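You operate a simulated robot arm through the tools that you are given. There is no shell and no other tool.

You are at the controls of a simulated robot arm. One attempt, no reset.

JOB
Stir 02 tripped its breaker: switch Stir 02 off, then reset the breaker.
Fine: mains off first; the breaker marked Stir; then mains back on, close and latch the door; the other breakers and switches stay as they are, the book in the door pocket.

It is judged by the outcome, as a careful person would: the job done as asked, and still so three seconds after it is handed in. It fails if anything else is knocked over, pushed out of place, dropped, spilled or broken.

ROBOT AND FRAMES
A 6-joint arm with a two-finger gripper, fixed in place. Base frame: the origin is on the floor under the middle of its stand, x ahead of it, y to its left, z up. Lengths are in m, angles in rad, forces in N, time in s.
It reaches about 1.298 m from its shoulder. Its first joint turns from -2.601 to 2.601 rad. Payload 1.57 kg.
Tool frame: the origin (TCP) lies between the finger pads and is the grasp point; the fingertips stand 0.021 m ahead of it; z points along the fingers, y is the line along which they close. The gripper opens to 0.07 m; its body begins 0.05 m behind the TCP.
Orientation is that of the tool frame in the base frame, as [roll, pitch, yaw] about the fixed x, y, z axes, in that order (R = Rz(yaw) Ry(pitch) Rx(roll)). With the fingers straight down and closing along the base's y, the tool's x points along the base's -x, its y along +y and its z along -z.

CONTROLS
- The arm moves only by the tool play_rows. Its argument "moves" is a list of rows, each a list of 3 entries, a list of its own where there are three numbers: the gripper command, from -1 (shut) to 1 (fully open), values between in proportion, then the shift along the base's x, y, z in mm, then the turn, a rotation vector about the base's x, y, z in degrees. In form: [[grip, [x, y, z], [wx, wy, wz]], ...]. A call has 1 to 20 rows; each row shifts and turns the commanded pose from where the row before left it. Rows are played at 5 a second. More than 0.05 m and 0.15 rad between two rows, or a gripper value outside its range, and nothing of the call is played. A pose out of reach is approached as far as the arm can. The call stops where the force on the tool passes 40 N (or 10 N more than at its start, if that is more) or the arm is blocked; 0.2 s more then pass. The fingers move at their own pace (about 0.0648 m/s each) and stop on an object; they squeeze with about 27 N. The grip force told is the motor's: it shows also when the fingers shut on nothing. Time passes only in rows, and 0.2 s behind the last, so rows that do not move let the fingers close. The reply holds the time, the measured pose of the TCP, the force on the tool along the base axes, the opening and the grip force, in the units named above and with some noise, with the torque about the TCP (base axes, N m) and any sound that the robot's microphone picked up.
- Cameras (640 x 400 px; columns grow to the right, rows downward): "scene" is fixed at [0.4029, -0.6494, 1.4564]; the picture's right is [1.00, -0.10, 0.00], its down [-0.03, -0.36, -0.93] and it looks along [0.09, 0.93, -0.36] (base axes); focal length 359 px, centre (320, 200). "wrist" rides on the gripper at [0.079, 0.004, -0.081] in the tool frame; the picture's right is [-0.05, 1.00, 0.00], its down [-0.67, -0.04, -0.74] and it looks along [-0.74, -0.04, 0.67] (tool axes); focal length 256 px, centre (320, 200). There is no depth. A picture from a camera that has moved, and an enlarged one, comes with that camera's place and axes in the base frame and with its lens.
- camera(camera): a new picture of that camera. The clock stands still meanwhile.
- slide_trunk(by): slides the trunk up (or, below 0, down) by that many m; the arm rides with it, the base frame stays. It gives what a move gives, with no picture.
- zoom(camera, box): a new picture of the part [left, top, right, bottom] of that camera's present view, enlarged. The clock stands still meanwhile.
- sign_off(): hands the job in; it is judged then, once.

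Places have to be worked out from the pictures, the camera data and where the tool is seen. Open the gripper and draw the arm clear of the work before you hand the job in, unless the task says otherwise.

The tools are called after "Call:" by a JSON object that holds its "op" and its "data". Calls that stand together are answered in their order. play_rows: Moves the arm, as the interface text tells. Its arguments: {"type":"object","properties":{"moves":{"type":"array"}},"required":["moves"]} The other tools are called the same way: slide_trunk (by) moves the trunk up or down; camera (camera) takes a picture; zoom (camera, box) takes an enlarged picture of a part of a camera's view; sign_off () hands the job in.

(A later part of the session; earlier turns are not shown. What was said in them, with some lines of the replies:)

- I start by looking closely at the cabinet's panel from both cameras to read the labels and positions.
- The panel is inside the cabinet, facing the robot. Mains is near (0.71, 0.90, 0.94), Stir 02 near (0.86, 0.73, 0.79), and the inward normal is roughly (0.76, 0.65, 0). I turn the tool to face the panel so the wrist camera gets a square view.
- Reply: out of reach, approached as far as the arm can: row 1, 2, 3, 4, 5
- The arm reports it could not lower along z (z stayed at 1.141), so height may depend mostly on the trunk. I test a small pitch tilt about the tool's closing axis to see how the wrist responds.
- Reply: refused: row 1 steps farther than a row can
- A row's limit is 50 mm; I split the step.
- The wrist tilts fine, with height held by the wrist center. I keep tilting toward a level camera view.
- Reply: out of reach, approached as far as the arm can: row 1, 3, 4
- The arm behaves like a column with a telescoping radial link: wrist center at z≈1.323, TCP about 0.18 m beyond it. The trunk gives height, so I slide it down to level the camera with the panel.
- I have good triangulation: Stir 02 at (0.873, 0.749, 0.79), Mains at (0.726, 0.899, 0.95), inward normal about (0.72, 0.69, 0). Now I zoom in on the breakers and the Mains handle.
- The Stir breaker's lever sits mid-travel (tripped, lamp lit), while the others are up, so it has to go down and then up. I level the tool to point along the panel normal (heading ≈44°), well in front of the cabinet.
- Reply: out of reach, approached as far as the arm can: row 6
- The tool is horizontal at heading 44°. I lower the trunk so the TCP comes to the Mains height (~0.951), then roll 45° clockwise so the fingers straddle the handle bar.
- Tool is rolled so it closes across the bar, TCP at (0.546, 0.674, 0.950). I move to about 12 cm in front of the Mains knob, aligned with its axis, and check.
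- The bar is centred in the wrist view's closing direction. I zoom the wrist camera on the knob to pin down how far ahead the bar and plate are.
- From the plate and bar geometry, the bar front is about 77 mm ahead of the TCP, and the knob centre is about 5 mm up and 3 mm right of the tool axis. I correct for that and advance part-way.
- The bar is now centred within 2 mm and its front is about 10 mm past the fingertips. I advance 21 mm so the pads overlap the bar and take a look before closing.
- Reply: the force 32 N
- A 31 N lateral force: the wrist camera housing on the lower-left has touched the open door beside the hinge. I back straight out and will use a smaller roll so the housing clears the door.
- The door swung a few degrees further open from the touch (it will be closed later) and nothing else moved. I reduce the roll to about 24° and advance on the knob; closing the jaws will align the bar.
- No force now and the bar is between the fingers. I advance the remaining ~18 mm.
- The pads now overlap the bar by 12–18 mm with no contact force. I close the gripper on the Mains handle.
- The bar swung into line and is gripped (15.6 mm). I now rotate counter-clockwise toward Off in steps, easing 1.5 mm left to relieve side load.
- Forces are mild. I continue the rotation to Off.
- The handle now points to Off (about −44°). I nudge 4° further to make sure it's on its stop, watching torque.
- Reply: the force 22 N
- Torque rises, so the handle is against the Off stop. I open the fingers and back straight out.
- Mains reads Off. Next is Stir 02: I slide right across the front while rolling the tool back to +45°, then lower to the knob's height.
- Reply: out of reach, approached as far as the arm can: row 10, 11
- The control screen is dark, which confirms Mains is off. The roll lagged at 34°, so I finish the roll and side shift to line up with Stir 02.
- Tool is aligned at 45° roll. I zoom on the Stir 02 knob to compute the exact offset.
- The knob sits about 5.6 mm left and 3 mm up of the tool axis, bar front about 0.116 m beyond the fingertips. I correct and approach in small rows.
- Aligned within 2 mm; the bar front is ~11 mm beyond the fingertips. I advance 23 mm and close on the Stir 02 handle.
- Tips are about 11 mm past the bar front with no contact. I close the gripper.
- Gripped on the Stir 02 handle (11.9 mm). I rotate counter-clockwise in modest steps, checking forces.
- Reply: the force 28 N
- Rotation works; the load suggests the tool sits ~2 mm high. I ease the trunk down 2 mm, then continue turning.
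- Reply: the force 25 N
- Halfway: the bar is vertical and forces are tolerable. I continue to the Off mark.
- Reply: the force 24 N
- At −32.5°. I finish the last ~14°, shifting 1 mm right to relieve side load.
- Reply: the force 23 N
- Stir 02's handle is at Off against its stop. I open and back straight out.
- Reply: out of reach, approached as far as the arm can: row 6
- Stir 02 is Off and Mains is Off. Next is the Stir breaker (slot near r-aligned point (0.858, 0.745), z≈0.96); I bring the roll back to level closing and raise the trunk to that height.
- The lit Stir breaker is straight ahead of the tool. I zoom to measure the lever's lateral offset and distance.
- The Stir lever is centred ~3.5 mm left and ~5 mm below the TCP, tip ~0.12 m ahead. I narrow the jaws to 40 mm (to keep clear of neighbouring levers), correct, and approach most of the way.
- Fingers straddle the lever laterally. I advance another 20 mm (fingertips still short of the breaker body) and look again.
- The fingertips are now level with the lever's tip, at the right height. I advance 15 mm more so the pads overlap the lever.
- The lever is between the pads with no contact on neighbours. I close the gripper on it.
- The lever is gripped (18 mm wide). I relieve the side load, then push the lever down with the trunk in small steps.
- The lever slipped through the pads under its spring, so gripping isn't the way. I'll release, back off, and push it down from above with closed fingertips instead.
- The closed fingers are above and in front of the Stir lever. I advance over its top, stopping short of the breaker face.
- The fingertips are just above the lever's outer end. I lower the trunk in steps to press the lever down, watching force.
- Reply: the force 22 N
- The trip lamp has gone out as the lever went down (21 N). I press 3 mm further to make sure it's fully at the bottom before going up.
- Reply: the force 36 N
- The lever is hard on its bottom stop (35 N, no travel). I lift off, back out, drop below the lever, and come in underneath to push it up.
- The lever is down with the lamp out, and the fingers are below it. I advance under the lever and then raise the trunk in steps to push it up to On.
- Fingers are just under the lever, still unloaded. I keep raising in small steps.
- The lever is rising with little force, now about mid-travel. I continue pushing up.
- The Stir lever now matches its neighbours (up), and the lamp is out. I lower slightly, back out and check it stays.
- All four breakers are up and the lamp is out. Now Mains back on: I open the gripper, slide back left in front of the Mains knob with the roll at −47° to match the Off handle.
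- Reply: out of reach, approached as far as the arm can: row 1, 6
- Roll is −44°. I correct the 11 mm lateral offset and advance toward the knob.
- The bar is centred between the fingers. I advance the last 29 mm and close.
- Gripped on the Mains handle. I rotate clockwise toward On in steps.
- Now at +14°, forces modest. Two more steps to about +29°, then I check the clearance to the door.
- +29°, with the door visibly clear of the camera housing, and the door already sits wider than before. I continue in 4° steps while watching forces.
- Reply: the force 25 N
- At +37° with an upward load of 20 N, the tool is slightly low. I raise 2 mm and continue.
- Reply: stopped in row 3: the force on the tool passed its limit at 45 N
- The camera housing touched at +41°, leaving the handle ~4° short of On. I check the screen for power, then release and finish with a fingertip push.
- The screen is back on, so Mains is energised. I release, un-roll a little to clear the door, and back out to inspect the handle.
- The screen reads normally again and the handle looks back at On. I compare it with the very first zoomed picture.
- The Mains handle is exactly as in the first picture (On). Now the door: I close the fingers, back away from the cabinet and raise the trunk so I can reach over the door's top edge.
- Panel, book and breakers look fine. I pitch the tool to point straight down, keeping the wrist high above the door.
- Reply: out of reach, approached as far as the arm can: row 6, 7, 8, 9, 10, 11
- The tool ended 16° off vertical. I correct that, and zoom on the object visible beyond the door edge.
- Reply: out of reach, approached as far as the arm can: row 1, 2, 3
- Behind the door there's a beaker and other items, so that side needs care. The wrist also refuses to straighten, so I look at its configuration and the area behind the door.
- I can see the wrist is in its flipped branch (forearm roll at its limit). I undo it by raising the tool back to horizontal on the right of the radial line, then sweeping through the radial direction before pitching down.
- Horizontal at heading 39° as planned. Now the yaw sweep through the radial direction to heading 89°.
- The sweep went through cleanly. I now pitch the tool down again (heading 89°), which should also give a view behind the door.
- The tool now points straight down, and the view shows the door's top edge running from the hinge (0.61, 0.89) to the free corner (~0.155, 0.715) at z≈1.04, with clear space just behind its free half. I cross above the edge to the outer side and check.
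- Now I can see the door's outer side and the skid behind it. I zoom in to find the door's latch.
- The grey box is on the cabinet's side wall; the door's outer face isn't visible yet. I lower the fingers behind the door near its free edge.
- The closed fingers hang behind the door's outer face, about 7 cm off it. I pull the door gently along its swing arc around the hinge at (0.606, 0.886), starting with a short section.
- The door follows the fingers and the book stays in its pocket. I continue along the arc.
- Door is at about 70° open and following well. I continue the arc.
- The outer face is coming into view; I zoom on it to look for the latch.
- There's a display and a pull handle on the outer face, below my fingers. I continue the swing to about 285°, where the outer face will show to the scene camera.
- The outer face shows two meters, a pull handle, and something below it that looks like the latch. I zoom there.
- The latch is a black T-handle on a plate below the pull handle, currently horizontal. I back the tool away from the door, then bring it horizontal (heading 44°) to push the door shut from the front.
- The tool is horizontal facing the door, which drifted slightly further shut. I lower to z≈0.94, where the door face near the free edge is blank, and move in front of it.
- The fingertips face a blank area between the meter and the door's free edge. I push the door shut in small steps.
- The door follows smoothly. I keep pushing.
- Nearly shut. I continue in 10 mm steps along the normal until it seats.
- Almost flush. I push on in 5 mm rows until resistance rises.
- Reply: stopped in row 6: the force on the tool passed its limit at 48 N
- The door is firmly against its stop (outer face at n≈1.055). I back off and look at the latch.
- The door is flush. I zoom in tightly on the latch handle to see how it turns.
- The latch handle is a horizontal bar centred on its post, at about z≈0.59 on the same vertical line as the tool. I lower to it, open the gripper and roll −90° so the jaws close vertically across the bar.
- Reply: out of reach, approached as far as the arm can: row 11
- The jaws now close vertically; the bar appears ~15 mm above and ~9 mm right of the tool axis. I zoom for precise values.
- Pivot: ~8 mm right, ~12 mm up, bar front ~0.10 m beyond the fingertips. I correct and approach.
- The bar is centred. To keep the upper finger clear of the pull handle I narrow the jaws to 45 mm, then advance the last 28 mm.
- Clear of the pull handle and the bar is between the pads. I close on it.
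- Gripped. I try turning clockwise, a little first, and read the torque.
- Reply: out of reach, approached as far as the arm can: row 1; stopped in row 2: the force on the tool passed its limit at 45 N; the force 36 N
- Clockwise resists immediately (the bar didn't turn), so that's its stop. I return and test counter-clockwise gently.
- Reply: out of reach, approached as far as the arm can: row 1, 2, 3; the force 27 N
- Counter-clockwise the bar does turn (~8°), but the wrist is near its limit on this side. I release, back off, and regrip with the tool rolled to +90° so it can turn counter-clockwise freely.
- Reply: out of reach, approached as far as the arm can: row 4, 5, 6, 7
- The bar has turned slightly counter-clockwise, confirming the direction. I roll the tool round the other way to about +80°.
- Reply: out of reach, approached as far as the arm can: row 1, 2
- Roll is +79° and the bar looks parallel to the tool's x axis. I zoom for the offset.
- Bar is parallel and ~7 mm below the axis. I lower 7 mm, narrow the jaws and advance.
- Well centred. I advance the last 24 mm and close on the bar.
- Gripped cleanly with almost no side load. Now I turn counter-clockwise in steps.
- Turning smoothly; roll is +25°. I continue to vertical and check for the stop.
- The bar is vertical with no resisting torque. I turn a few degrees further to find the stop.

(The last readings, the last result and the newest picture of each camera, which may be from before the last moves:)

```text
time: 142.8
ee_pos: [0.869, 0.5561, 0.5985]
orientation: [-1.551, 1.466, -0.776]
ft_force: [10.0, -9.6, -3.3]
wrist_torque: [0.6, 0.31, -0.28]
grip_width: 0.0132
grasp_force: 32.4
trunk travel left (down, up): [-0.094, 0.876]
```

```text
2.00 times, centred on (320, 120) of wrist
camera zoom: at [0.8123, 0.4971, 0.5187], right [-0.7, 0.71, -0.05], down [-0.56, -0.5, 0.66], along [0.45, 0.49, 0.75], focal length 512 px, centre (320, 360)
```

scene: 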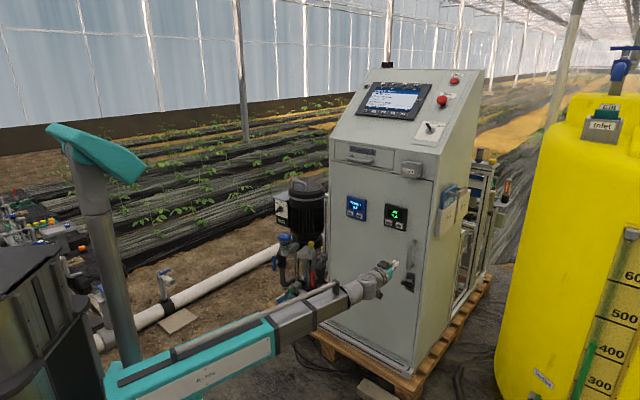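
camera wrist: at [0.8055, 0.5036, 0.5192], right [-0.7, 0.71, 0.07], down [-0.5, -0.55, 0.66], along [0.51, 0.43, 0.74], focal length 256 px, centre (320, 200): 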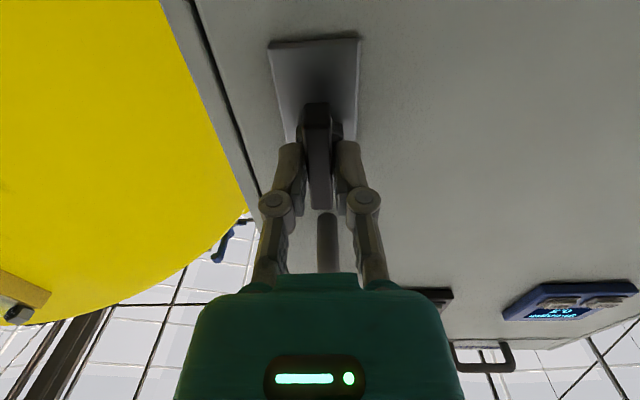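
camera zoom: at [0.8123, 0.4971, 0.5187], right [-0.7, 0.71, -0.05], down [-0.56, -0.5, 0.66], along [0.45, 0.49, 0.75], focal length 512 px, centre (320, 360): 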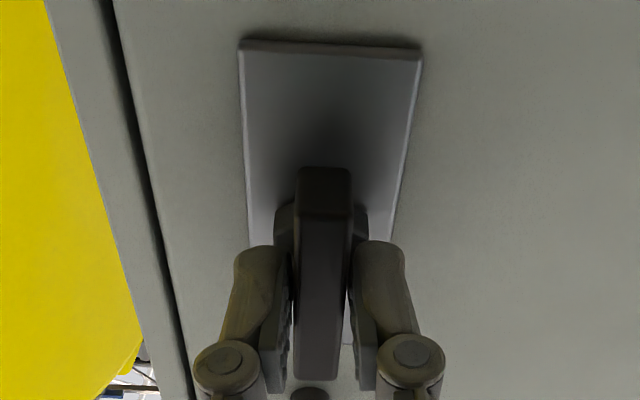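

The torque rises: the bar is on its vertical stop, so the latch is thrown. I ease back the roll, release and back off.

Call:
{"op": "play_rows", "data": {"moves": [[-1, [0, 0, 0], [2.9, 2.8, 0]], [0.4, [0, 0, 0], [0, 0, 0]], [0.4, [0, 0, 0], [0, 0, 0]], [0.4, [0, 0, 0], [0, 0, 0]], [0.4, [-14.4, -13.9, 0], [0, 0, 0]], [0.4, [-21.6, -20.8, 0], [0, 0, 0]], [0.4, [-28, -27, 0], [0, 0, 0]], [0.4, [-28, -27, 0], [0, 0, 0]], [0.4, [-28, -27, 0], [0, 0, 0]], [0.4, [0, 0, 0], [0, 0, 0]]]}}

Call:
{"op": "zoom", "data": {"camera": "scene", "box": [370, 240, 450, 300]}}

Call:
{"op": "camera", "data": {"camera": "scene"}}

Call:
{"op": "camera", "data": {"camera": "wrist"}}

```text
time: 145.0
ee_pos: [0.7486, 0.4402, 0.5994]
orientation: [-1.537, 1.535, -0.762]
ft_force: [0.3, 0.2, 0.4]
wrist_torque: [-0.01, -0.02, 0.02]
grip_width: 0.0489
grasp_force: 0.1
trunk travel left (down, up): [-0.094, 0.876]
```

```text
6.67 times, centred on (410, 270) of scene
camera zoom: at [0.4029, -0.6494, 1.4564], right [1.0, -0.1, 0.0], down [-0.03, -0.36, -0.93], along [0.09, 0.93, -0.36], focal length 2396 px, centre (-280, -267)
```

zoom: 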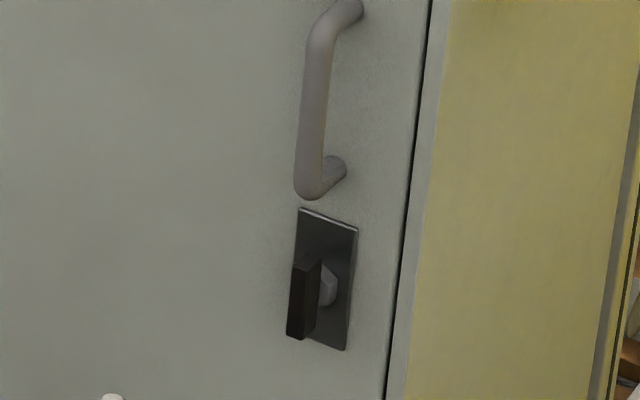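

```text
taken
```

scene: 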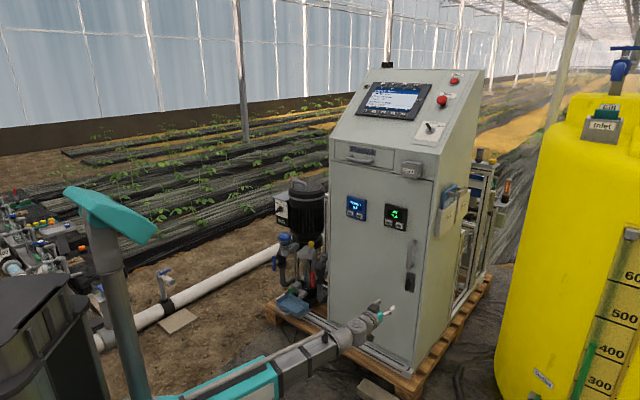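

```text
taken
camera wrist: at [0.6893, 0.3853, 0.519], right [-0.7, 0.71, 0.02], down [-0.52, -0.53, 0.67], along [0.49, 0.46, 0.75], focal length 256 px, centre (320, 200)
```

wrist: 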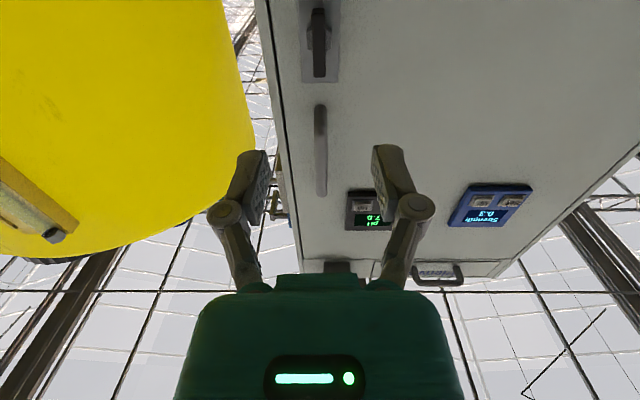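

The latch bar is vertical and the door sits closed. I check the door edge and the pH/strength meters and the screen closely, to be sure it's flush and nothing changed.

Call:
{"op": "zoom", "data": {"camera": "scene", "box": [390, 150, 450, 200]}}

Call:
{"op": "zoom", "data": {"camera": "scene", "box": [320, 50, 500, 170]}}

Call:
{"op": "zoom", "data": {"camera": "scene", "box": [260, 150, 460, 390]}}

```text
8.00 times, centred on (420, 175) of scene
camera zoom: at [0.4029, -0.6494, 1.4564], right [1.0, -0.1, 0.0], down [-0.03, -0.36, -0.93], along [0.09, 0.93, -0.36], focal length 2875 px, centre (-480, 400)
```

zoom: 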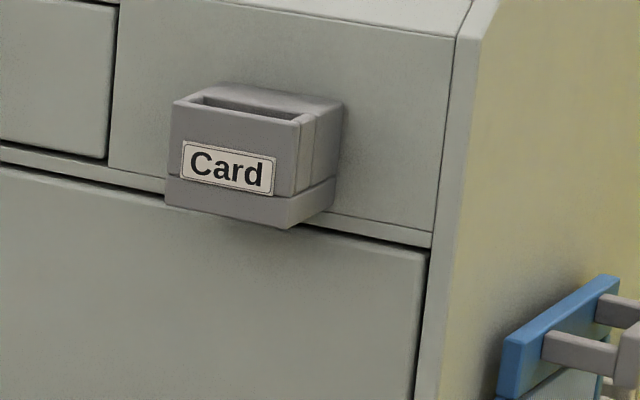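

```text
3.33 times, centred on (410, 110) of scene
camera zoom: at [0.4029, -0.6494, 1.4564], right [1.0, -0.1, 0.0], down [-0.03, -0.36, -0.93], along [0.09, 0.93, -0.36], focal length 1198 px, centre (20, 500)
```

zoom: 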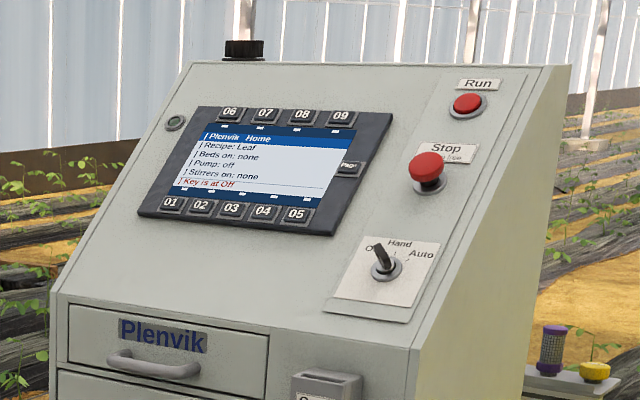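

```text
1.67 times, centred on (360, 270) of scene
camera zoom: at [0.4029, -0.6494, 1.4564], right [1.0, -0.1, 0.0], down [-0.03, -0.36, -0.93], along [0.09, 0.93, -0.36], focal length 599 px, centre (253, 83)
```

zoom: 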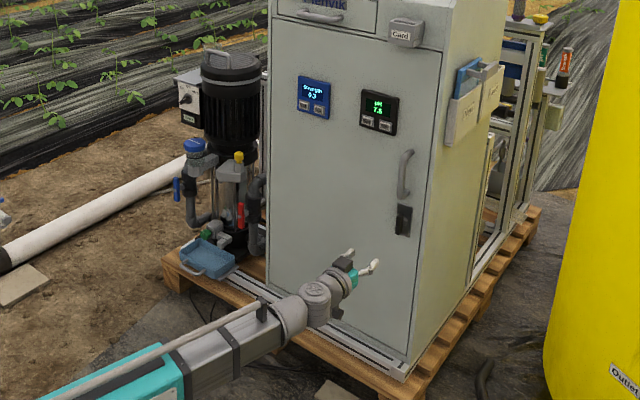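

Everything looks flush and unchanged. As a check that it's really latched, I'll give the pull handle a gentle tug: raise to its mid-height first.

Call:
{"op": "slide_trunk", "data": {"by": 0.135}}

Call:
{"op": "play_rows", "data": {"moves": [[0.4, [18, 17.4, 0], [0, 0, 0]], [0.4, [18, 17.4, 0], [0, 0, 0]], [0.4, [18, 17.4, 0], [0, 0, 0]], [0.4, [0, 0, 0], [0, 0, 0]]]}}

Call:
{"op": "camera", "data": {"camera": "wrist"}}

Call:
{"op": "zoom", "data": {"camera": "scene", "box": [370, 210, 450, 270]}}

```text
time: 146.7
ee_pos: [0.748, 0.4426, 0.7336]
orientation: [-1.536, 1.534, -0.761]
ft_force: [-0.1, -0.2, -0.1]
wrist_torque: [0.0, -0.02, 0.0]
grip_width: 0.049
grasp_force: 0.0
trunk travel left (down, up): [-0.229, 0.741]
```

```text
time: 147.7
ee_pos: [0.8043, 0.494, 0.734]
orientation: [-1.517, 1.536, -0.74]
ft_force: [-0.3, 0.1, -0.5]
wrist_torque: [0.0, 0.01, -0.01]
grip_width: 0.049
grasp_force: 0.1
trunk travel left (down, up): [-0.229, 0.741]
```

```text
taken
camera wrist: at [0.744, 0.4374, 0.6541], right [-0.7, 0.71, 0.02], down [-0.52, -0.53, 0.67], along [0.49, 0.46, 0.75], focal length 256 px, centre (320, 200)
```

wrist: 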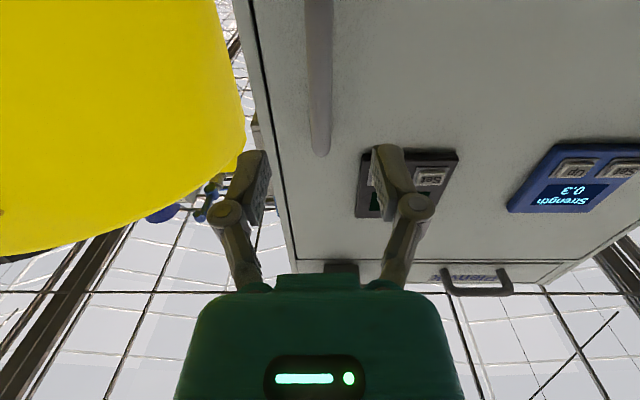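

```text
6.67 times, centred on (410, 240) of scene
camera zoom: at [0.4029, -0.6494, 1.4564], right [1.0, -0.1, 0.0], down [-0.03, -0.36, -0.93], along [0.09, 0.93, -0.36], focal length 2396 px, centre (-280, -67)
```

zoom: 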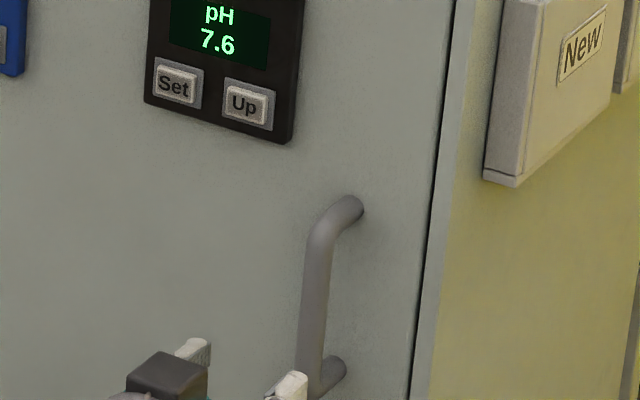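

The handle is aligned between the fingers at mid-height. I advance, grip it and tug back slightly.

Call:
{"op": "play_rows", "data": {"moves": [[0.4, [13, 12.5, 0], [0, 0, 0]], [0.4, [13, 12.5, 0], [0, 0, 0]], [0.4, [13, 12.5, 0], [0, 0, 0]], [0.4, [10, 9.7, 0], [0, 0, 0]], [0.4, [0, 0, 0], [0, 0, 0]]]}}

Call:
{"op": "camera", "data": {"camera": "wrist"}}

```text
time: 148.9
ee_pos: [0.8517, 0.5426, 0.7346]
orientation: [-1.541, 1.535, -0.767]
ft_force: [-0.8, -0.5, 0.3]
wrist_torque: [-0.03, -0.03, -0.02]
grip_width: 0.0489
grasp_force: 0.0
trunk travel left (down, up): [-0.229, 0.741]
```

```text
taken
camera wrist: at [0.7927, 0.485, 0.6539], right [-0.7, 0.71, 0.02], down [-0.52, -0.53, 0.67], along [0.49, 0.46, 0.75], focal length 256 px, centre (320, 200)
```

wrist: 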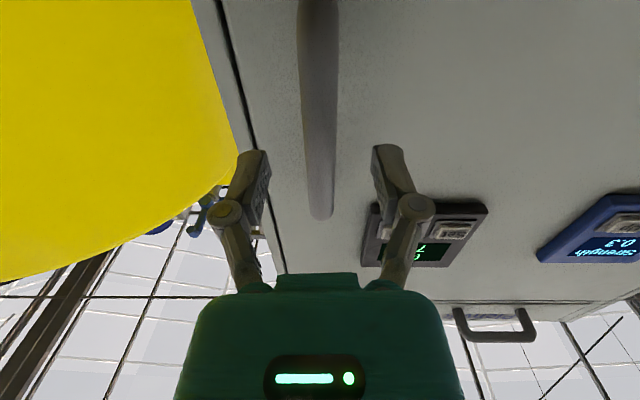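

The tube is between the fingers; I go 8 mm deeper, close, then pull back a few millimetres while reading force.

Call:
{"op": "play_rows", "data": {"moves": [[0.4, [5.8, 5.6, 0], [0, 0, 0]], [-1, [0, 0, 0], [0, 0, 0]], [-1, [0, 0, 0], [0, 0, 0]], [-1, [0, 0, 0], [0, 0, 0]], [-1, [0, 0, 0], [0, 0, 0]]]}}

Call:
{"op": "play_rows", "data": {"moves": [[-1, [-2, -1.9, 0], [0, 0, 0]], [-1, [-2, -1.9, 0], [0, 0, 0]], [-1, [-1.5, -1.4, 0], [0, 0, 0]]]}}

```text
time: 150.1
ee_pos: [0.8571, 0.5466, 0.7333]
orientation: [-1.555, 1.537, -0.778]
ft_force: [-4.0, 2.1, -0.5]
wrist_torque: [0.38, 0.38, 0.08]
grip_width: 0.0162
grasp_force: 32.0
trunk travel left (down, up): [-0.229, 0.741]
```

```text
time: 150.9
ee_pos: [0.8519, 0.5403, 0.7331]
orientation: [-1.558, 1.534, -0.78]
ft_force: [-2.6, -6.7, -17.6]
wrist_torque: [-0.01, 0.86, -2.8]
grip_width: 0.009
grasp_force: 32.3
trunk travel left (down, up): [-0.229, 0.741]
```

The fingers slid on the tube while the door held its place. I look before releasing.

Call:
{"op": "camera", "data": {"camera": "wrist"}}

Call:
{"op": "zoom", "data": {"camera": "scene", "box": [370, 170, 450, 270]}}

```text
taken
camera wrist: at [0.7922, 0.4845, 0.6537], right [-0.7, 0.71, 0.02], down [-0.52, -0.53, 0.67], along [0.49, 0.46, 0.75], focal length 256 px, centre (320, 200)
```

wrist: 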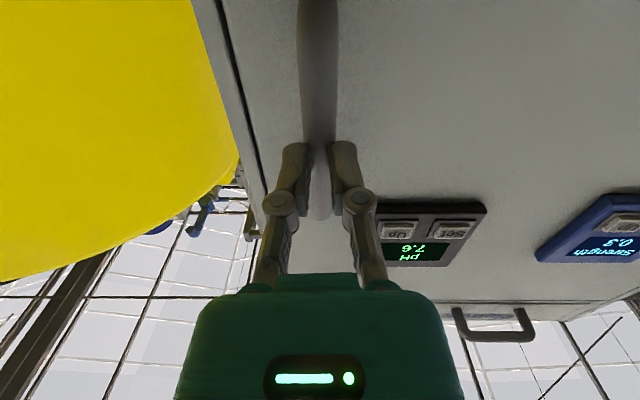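

```text
4.00 times, centred on (410, 220) of scene
camera zoom: at [0.4029, -0.6494, 1.4564], right [1.0, -0.1, 0.0], down [-0.03, -0.36, -0.93], along [0.09, 0.93, -0.36], focal length 1438 px, centre (-40, 120)
```

zoom: 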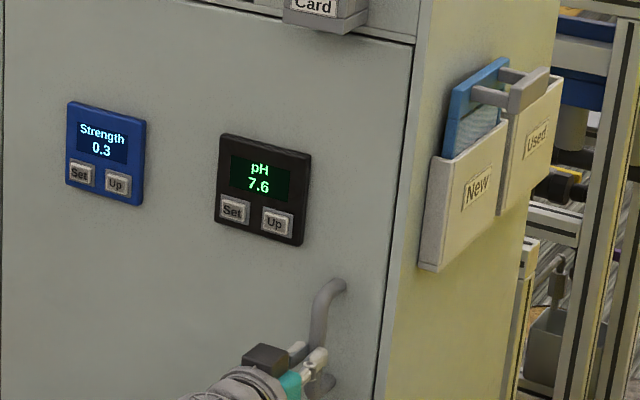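

The door did not budge under the tug, so it is latched. I open the gripper and draw the arm well clear.

Call:
{"op": "play_rows", "data": {"moves": [[0.4, [0, 0, 0], [0, 0, 0]], [0.4, [0, 0, 0], [0, 0, 0]], [0.4, [0, 0, 0], [0, 0, 0]], [0.4, [-10, -9.7, 0], [0, 0, 0]], [0.4, [-20, -19.3, 0], [0, 0, 0]], [0.4, [-28, -27, 0], [0, 0, 0]], [1, [-30, -29, 0], [0, 0, 0]], [1, [-30, -29, 0], [0, 0, 0]], [1, [-30, -29, 0], [0, 0, 0]], [1, [-30, -29, 0], [0, 0, 0]], [1, [0, 0, 0], [0, 0, 0]]]}}

Call:
{"op": "camera", "data": {"camera": "scene"}}

Call:
{"op": "zoom", "data": {"camera": "scene", "box": [370, 220, 450, 300]}}

Call:
{"op": "camera", "data": {"camera": "wrist"}}

```text
time: 153.3
ee_pos: [0.6734, 0.3693, 0.7337]
orientation: [-1.544, 1.537, -0.768]
ft_force: [-0.6, 0.6, -0.5]
wrist_torque: [0.02, -0.01, -0.01]
grip_width: 0.0699
grasp_force: 0.1
trunk travel left (down, up): [-0.229, 0.741]
```

```text
taken
```

scene: 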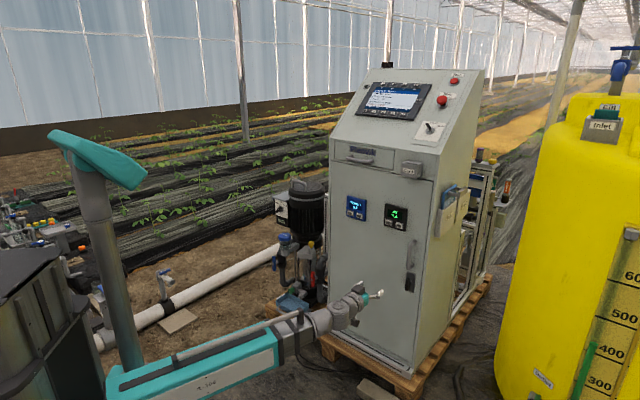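

```text
5.00 times, centred on (410, 260) of scene
camera zoom: at [0.4029, -0.6494, 1.4564], right [1.0, -0.1, 0.0], down [-0.03, -0.36, -0.93], along [0.09, 0.93, -0.36], focal length 1797 px, centre (-130, -100)
```

zoom: 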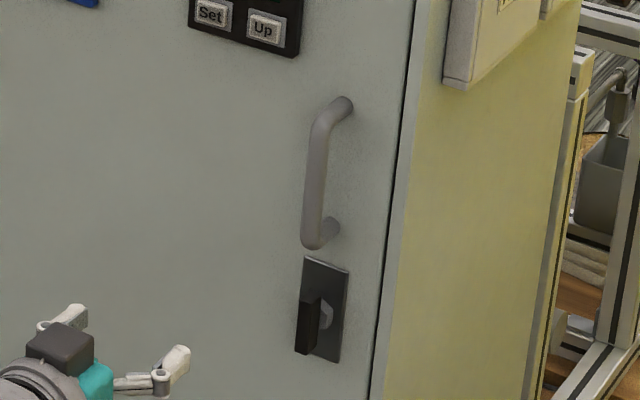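

```text
taken
camera wrist: at [0.6139, 0.3131, 0.654], right [-0.7, 0.71, 0.02], down [-0.52, -0.53, 0.67], along [0.49, 0.46, 0.75], focal length 256 px, centre (320, 200)
```

wrist: 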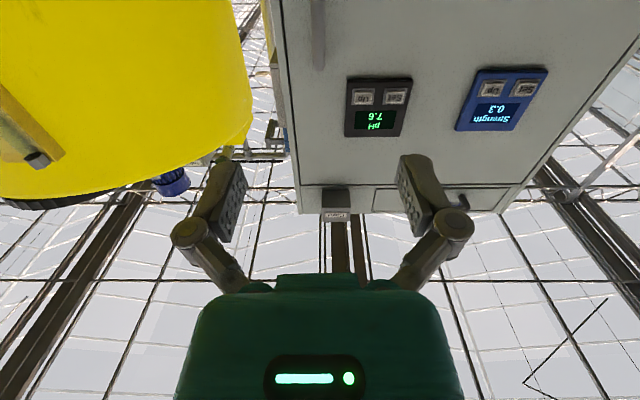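

The door is shut with the latch bar vertical, the screen is live, meters and everything around are undisturbed. The gripper is open and about 0.3 m clear of the cabinet, so I hand the job in.

Call:
{"op": "sign_off", "data": {}}

```text
The job is handed in.
```

Stir 02 is off, its breaker is reset, Mains is back on, and the door is closed and latched. I have handed the job in.

- **Mains:** I turned it off first. I turned it back on at the end; the screen is live again and the handle sits exactly where it was at the start.
- **Stir 02:** its switch is at Off, against its stop.
- **Stir breaker:** I pushed it fully down and then up to On. The trip lamp went out and was still out after Mains came back.
- **Door:** it is closed and flush, and the latch bar is turned to its vertical stop. I tugged the pull handle gently and the door did not move.
- **Other switches and breakers:** none was touched, and they all looked unchanged before the door was shut.
- **Wiring book:** it was in the door pocket when I last saw it, partway through closing. I can't see inside now.

While working on Mains, the wrist camera housing bumped the open door twice. The first bump swung it a few degrees wider. Nothing else was disturbed.
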